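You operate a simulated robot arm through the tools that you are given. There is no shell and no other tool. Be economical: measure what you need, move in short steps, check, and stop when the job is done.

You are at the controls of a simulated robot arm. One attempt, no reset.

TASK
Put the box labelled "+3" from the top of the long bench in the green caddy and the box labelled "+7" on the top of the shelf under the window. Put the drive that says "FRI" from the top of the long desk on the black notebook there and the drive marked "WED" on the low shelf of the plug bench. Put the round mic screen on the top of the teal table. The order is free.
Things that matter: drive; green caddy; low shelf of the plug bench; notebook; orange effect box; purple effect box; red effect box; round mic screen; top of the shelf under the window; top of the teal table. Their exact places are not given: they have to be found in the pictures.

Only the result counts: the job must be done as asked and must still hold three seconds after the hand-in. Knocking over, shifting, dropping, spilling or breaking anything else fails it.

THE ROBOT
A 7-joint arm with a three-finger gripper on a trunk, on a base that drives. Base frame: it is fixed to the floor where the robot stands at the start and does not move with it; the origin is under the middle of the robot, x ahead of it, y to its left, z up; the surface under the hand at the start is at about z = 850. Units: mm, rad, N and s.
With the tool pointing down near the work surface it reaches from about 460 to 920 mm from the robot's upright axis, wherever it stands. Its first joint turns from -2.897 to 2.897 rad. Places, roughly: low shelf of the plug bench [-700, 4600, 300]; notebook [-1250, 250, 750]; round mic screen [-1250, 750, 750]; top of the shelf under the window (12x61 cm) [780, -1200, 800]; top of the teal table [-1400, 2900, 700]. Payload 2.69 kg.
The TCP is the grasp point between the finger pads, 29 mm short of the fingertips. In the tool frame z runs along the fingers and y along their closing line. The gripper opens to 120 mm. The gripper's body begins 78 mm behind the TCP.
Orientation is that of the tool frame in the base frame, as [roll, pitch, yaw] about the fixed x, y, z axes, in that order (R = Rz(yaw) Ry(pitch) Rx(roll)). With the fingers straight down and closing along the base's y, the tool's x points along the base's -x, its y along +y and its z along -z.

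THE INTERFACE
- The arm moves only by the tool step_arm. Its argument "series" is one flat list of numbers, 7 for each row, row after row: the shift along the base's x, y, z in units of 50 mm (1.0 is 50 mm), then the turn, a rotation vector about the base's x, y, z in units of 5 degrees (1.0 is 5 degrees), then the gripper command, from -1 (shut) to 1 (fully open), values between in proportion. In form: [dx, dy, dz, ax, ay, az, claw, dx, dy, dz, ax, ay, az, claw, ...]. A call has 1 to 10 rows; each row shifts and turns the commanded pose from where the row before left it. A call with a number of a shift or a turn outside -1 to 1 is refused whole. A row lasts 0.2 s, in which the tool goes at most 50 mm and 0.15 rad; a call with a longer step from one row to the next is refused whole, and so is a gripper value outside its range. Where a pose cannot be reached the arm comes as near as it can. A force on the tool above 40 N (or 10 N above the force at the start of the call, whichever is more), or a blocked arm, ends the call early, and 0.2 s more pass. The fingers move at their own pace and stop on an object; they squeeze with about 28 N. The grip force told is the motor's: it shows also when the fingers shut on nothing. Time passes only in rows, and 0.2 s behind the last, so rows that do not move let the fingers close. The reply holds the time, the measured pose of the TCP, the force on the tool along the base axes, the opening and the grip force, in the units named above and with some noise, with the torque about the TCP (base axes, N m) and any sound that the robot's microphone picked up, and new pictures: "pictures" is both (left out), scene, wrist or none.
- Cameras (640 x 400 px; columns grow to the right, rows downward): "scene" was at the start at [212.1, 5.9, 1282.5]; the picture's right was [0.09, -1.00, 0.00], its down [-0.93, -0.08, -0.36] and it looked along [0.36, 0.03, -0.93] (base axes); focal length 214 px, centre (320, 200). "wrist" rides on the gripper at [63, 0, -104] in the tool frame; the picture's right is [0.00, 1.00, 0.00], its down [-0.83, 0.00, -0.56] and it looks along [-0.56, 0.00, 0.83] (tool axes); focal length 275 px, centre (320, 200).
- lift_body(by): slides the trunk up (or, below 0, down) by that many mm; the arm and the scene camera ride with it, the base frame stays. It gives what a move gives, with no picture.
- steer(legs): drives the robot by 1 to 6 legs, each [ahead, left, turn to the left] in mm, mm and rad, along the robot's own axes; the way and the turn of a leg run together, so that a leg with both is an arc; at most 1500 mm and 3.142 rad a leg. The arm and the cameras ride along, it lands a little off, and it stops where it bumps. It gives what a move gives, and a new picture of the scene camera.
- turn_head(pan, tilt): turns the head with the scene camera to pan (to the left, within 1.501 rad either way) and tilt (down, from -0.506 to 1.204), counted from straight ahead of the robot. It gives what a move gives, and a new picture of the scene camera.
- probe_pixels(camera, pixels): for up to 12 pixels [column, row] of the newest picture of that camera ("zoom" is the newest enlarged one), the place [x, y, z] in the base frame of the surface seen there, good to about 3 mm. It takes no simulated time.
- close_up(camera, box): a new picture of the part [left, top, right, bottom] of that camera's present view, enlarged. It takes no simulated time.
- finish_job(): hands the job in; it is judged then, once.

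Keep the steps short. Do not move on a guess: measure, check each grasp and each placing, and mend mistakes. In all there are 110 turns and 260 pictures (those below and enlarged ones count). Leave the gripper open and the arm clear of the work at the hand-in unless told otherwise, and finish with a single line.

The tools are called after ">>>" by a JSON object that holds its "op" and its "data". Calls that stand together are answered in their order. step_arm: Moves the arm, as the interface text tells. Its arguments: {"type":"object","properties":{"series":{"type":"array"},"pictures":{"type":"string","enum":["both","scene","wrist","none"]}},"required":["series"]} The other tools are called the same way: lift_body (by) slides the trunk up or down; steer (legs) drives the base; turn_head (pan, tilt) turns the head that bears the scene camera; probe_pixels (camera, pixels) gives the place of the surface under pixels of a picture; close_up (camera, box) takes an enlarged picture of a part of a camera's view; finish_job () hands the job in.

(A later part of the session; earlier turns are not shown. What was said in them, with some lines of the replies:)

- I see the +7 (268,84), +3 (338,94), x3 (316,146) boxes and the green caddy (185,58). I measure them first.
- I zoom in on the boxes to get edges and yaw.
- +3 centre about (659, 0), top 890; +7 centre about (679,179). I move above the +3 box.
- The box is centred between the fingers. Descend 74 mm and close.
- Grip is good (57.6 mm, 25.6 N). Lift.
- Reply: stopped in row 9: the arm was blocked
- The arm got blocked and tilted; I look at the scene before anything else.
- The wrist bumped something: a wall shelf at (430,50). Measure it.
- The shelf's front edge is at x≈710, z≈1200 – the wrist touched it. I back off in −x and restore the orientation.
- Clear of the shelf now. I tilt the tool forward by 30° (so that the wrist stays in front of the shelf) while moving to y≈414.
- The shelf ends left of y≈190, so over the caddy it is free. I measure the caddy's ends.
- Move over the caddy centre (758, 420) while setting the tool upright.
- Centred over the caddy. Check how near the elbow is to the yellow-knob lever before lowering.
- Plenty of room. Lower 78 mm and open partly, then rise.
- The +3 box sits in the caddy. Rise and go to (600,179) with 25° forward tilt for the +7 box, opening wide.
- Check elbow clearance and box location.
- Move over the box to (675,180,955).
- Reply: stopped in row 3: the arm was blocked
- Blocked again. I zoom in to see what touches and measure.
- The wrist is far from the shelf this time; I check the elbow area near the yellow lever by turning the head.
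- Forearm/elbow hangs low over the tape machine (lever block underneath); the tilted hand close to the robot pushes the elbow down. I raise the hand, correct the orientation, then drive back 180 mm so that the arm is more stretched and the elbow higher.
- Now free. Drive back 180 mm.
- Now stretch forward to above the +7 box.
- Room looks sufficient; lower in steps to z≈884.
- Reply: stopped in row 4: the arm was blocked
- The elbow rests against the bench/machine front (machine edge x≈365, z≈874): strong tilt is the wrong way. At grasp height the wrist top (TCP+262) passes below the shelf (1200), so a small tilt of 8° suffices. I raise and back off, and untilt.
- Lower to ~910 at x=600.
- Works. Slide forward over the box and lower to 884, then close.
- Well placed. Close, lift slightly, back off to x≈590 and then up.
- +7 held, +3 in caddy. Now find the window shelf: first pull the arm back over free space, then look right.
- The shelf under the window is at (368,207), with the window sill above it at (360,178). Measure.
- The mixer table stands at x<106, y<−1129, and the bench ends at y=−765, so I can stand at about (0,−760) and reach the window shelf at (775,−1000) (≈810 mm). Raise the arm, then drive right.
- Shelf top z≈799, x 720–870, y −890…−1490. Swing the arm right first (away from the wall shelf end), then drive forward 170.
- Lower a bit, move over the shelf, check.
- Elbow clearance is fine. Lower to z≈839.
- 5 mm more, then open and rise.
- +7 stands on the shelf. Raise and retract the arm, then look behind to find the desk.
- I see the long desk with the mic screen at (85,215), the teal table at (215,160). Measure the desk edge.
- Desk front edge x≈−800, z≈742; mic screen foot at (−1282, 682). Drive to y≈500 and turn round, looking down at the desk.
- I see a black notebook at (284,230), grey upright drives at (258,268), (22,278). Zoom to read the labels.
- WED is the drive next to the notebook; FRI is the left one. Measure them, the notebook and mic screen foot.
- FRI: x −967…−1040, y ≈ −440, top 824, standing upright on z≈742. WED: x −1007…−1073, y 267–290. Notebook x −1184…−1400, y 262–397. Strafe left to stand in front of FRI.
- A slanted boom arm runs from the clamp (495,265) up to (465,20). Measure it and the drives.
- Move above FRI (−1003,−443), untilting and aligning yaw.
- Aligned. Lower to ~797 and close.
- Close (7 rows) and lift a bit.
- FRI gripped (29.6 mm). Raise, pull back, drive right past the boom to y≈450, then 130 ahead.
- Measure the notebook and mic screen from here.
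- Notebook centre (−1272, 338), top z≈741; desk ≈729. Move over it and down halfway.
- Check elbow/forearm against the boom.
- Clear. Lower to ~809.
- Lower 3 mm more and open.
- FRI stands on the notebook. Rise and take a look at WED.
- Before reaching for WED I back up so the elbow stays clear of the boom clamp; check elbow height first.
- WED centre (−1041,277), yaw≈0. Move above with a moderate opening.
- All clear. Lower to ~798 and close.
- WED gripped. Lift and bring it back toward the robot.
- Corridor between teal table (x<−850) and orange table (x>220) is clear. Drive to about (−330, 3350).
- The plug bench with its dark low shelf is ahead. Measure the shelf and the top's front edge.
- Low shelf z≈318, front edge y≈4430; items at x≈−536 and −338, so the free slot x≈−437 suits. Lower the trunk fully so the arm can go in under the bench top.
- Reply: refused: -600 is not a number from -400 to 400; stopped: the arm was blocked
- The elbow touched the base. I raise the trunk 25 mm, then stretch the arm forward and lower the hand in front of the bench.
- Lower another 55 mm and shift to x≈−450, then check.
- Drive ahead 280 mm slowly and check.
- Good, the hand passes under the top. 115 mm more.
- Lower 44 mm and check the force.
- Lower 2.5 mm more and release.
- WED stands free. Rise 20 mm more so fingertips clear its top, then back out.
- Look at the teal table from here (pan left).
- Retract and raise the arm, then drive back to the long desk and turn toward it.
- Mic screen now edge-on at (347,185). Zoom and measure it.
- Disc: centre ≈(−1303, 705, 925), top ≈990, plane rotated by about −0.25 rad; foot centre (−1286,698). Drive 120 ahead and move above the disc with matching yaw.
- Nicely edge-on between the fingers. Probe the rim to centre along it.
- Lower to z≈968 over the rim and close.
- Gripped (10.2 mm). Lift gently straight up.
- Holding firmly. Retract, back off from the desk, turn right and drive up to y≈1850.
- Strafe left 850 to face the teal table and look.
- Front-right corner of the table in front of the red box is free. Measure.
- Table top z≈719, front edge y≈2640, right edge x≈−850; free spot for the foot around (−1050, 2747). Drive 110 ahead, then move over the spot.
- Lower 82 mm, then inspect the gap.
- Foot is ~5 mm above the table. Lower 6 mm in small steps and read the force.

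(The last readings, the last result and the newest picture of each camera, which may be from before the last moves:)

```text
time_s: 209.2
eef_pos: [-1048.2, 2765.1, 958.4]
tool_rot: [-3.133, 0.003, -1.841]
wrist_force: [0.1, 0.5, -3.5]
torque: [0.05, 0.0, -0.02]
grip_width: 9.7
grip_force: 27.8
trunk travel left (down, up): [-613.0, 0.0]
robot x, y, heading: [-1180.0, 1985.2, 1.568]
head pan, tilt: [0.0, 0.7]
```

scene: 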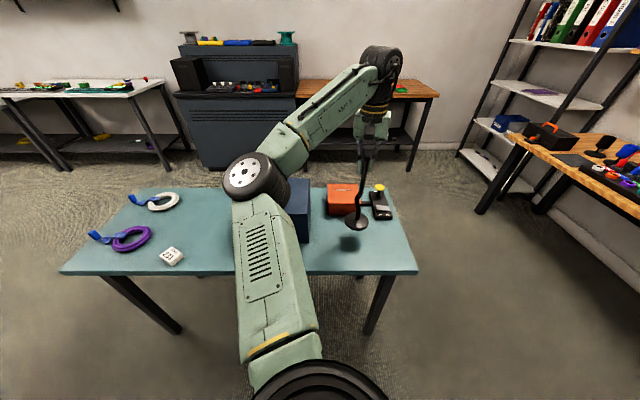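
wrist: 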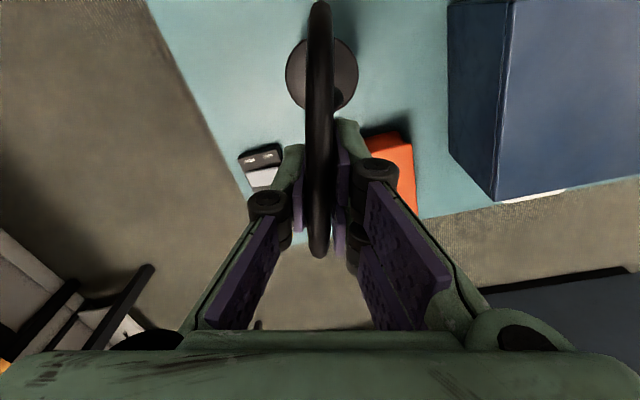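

>>> {"op": "step_arm", "data": {"series": [0, 0, -0.03, 0, 0, 0, -1, 0, 0, 0, 0, 0, 0, -1], "pictures": "none"}}

>>> {"op": "close_up", "data": {"camera": "scene", "box": [320, 210, 400, 260]}}

```text
time_s: 209.8
eef_pos: [-1049.2, 2765.1, 957.9]
tool_rot: [-3.134, 0.006, -1.84]
wrist_force: [-0.1, 1.9, 3.9]
torque: [0.41, -0.07, 0.02]
grip_width: 10.0
grip_force: 27.9
trunk travel left (down, up): [-613.0, 0.0]
robot x, y, heading: [-1178.6, 1987.4, 1.571]
head pan, tilt: [0.0, 0.7]
```

```text
8.00 times, centred on (360, 235) of scene
```

zoom: 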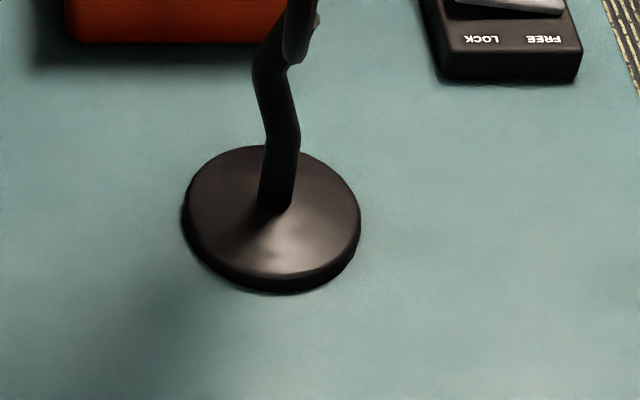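

Contact felt (force turned to +3.9). Open slowly and rise.

>>> {"op": "step_arm", "data": {"series": [0, 0, 0, 0, 0, 0, -0.5, 0, 0, 0, 0, 0, 0, -0.2, 0, 0, 0, 0, 0, 0, 0.1, 0, 0, 0, 0, 0, 0, 0.1, 0, 0, 0.5, 0, 0, 0, 0.1, 0, 0, 0.8, 0, 0, 0, 0.1, 0, 0, 0.9, 0, 0, 0, 0.1, 0, 0, 0.9, 0, 0, 0, 0.1, 0, 0, 0.5, 0, 0, 0, 0.1]}}

```text
time_s: 211.8
eef_pos: [-1049.6, 2765.6, 1138.3]
tool_rot: [-3.133, 0.003, -1.84]
wrist_force: [-0.4, -0.3, 0.1]
torque: [-0.02, 0.0, 0.0]
grip_width: 66.2
grip_force: 0.0
trunk travel left (down, up): [-613.0, 0.0]
robot x, y, heading: [-1177.8, 1989.5, 1.569]
head pan, tilt: [0.0, 0.7]
```

scene: 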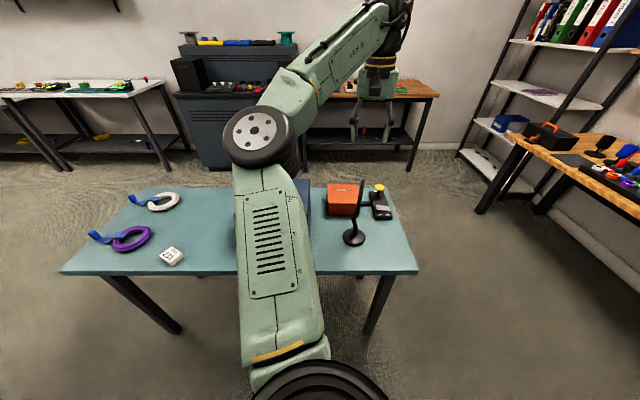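
wrist: 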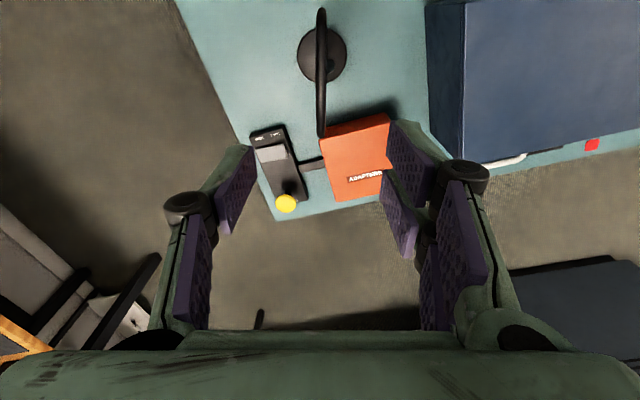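

The mic screen stands on the teal table. The earlier bumps left the tape machine's knob in the same place (487,440,970). Back the robot away to leave the arm clear.

>>> {"op": "steer", "data": {"legs": [[-350, 0, 0]]}}

```text
time_s: 213.8
eef_pos: [-1047.4, 2459.7, 1137.9]
tool_rot: [-3.133, 0.004, -1.844]
wrist_force: [0.7, -0.5, 0.4]
torque: [-0.01, 0.04, -0.03]
grip_width: 66.1
grip_force: 0.1
trunk travel left (down, up): [-613.0, 0.0]
robot x, y, heading: [-1182.4, 1677.7, 1.563]
head pan, tilt: [0.0, 0.7]
stopped in leg 1: the robot was blocked; the commanded pose is now the measured one
```

scene: 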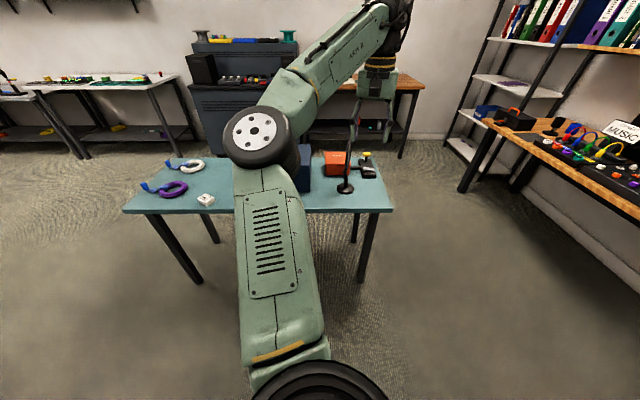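

The base touched the desk's end. I go forward, aside, and look back to verify that FRI and the desk items still stand.

>>> {"op": "steer", "data": {"legs": [[80, 0, 0], [0, -800, 0], [0, 0, 1.0]]}}

>>> {"op": "turn_head", "data": {"pan": 1.2, "tilt": 0.5}}

```text
time_s: 223.8
eef_pos: [-938.3, 2296.9, 1137.4]
tool_rot: [-3.133, 0.003, -0.864]
wrist_force: [0.2, 0.6, -0.5]
torque: [0.0, 0.01, 0.0]
grip_width: 65.9
grip_force: 0.0
trunk travel left (down, up): [-613.0, 0.0]
robot x, y, heading: [-365.4, 1749.9, 2.545]
head pan, tilt: [0.0, 0.7]
```

scene: 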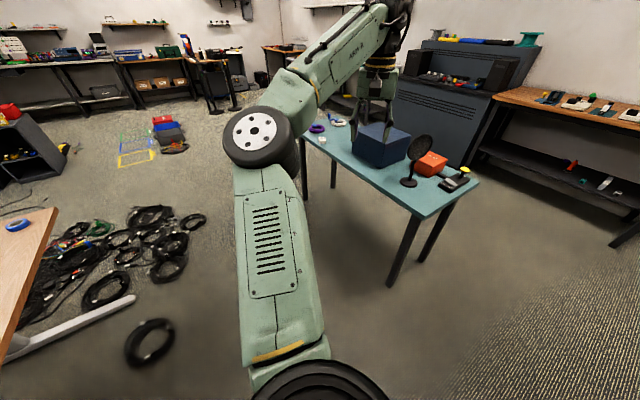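

```text
time_s: 225.2
eef_pos: [-937.7, 2297.0, 1138.0]
tool_rot: [-3.132, 0.002, -0.865]
wrist_force: [0.2, -0.2, -0.7]
torque: [0.02, 0.01, 0.0]
grip_width: 66.1
grip_force: 0.0
trunk travel left (down, up): [-613.0, 0.0]
robot x, y, heading: [-365.4, 1752.7, 2.546]
head pan, tilt: [1.201, 0.499]
```

scene: 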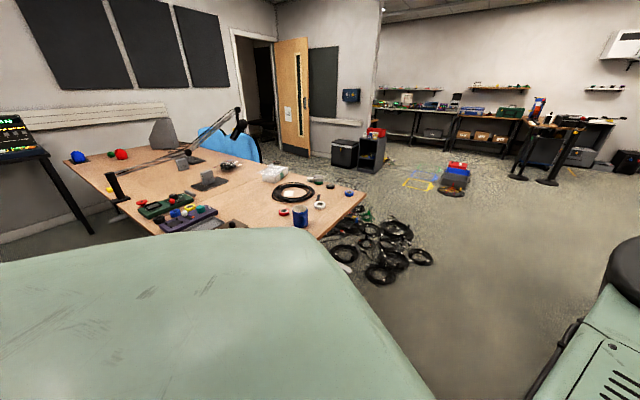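

>>> {"op": "close_up", "data": {"camera": "scene", "box": [100, 130, 340, 250]}}

>>> {"op": "probe_pixels", "data": {"camera": "scene", "pixels": [[205, 178], [210, 188], [365, 193], [300, 215], [380, 272], [345, 252], [420, 257], [350, 270], [195, 183], [228, 180]]}}

```text
2.67 times, centred on (220, 190) of scene
```

zoom: 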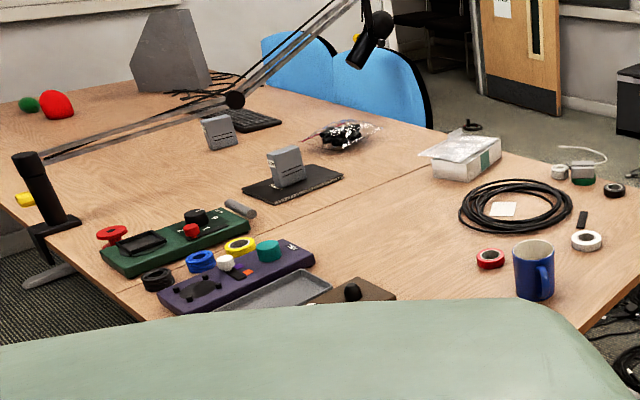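

```text
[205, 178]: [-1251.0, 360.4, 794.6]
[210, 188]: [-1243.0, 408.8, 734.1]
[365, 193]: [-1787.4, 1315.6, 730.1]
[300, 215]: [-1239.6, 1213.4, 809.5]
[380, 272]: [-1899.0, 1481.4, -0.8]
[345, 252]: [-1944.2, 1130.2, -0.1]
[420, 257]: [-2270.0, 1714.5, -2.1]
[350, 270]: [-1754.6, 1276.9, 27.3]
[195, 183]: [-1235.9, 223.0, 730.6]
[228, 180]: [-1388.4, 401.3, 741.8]
```

All desk items stand unmoved, FRI is on the notebook, and the mic screen, WED, +3 and +7 are placed; the gripper is open and clear. Handing in.

>>> {"op": "finish_job", "data": {}}

```text
The job is handed in.
```

The job is handed in: +3 is in the green caddy, +7 on the shelf under the window, FRI on the notebook, WED on the low shelf of the plug bench and the mic screen on the teal table; the arm or base bumped the wall shelf, the tape machine and the end of the desk on the way, and I saw nothing moved or knocked over afterwards.
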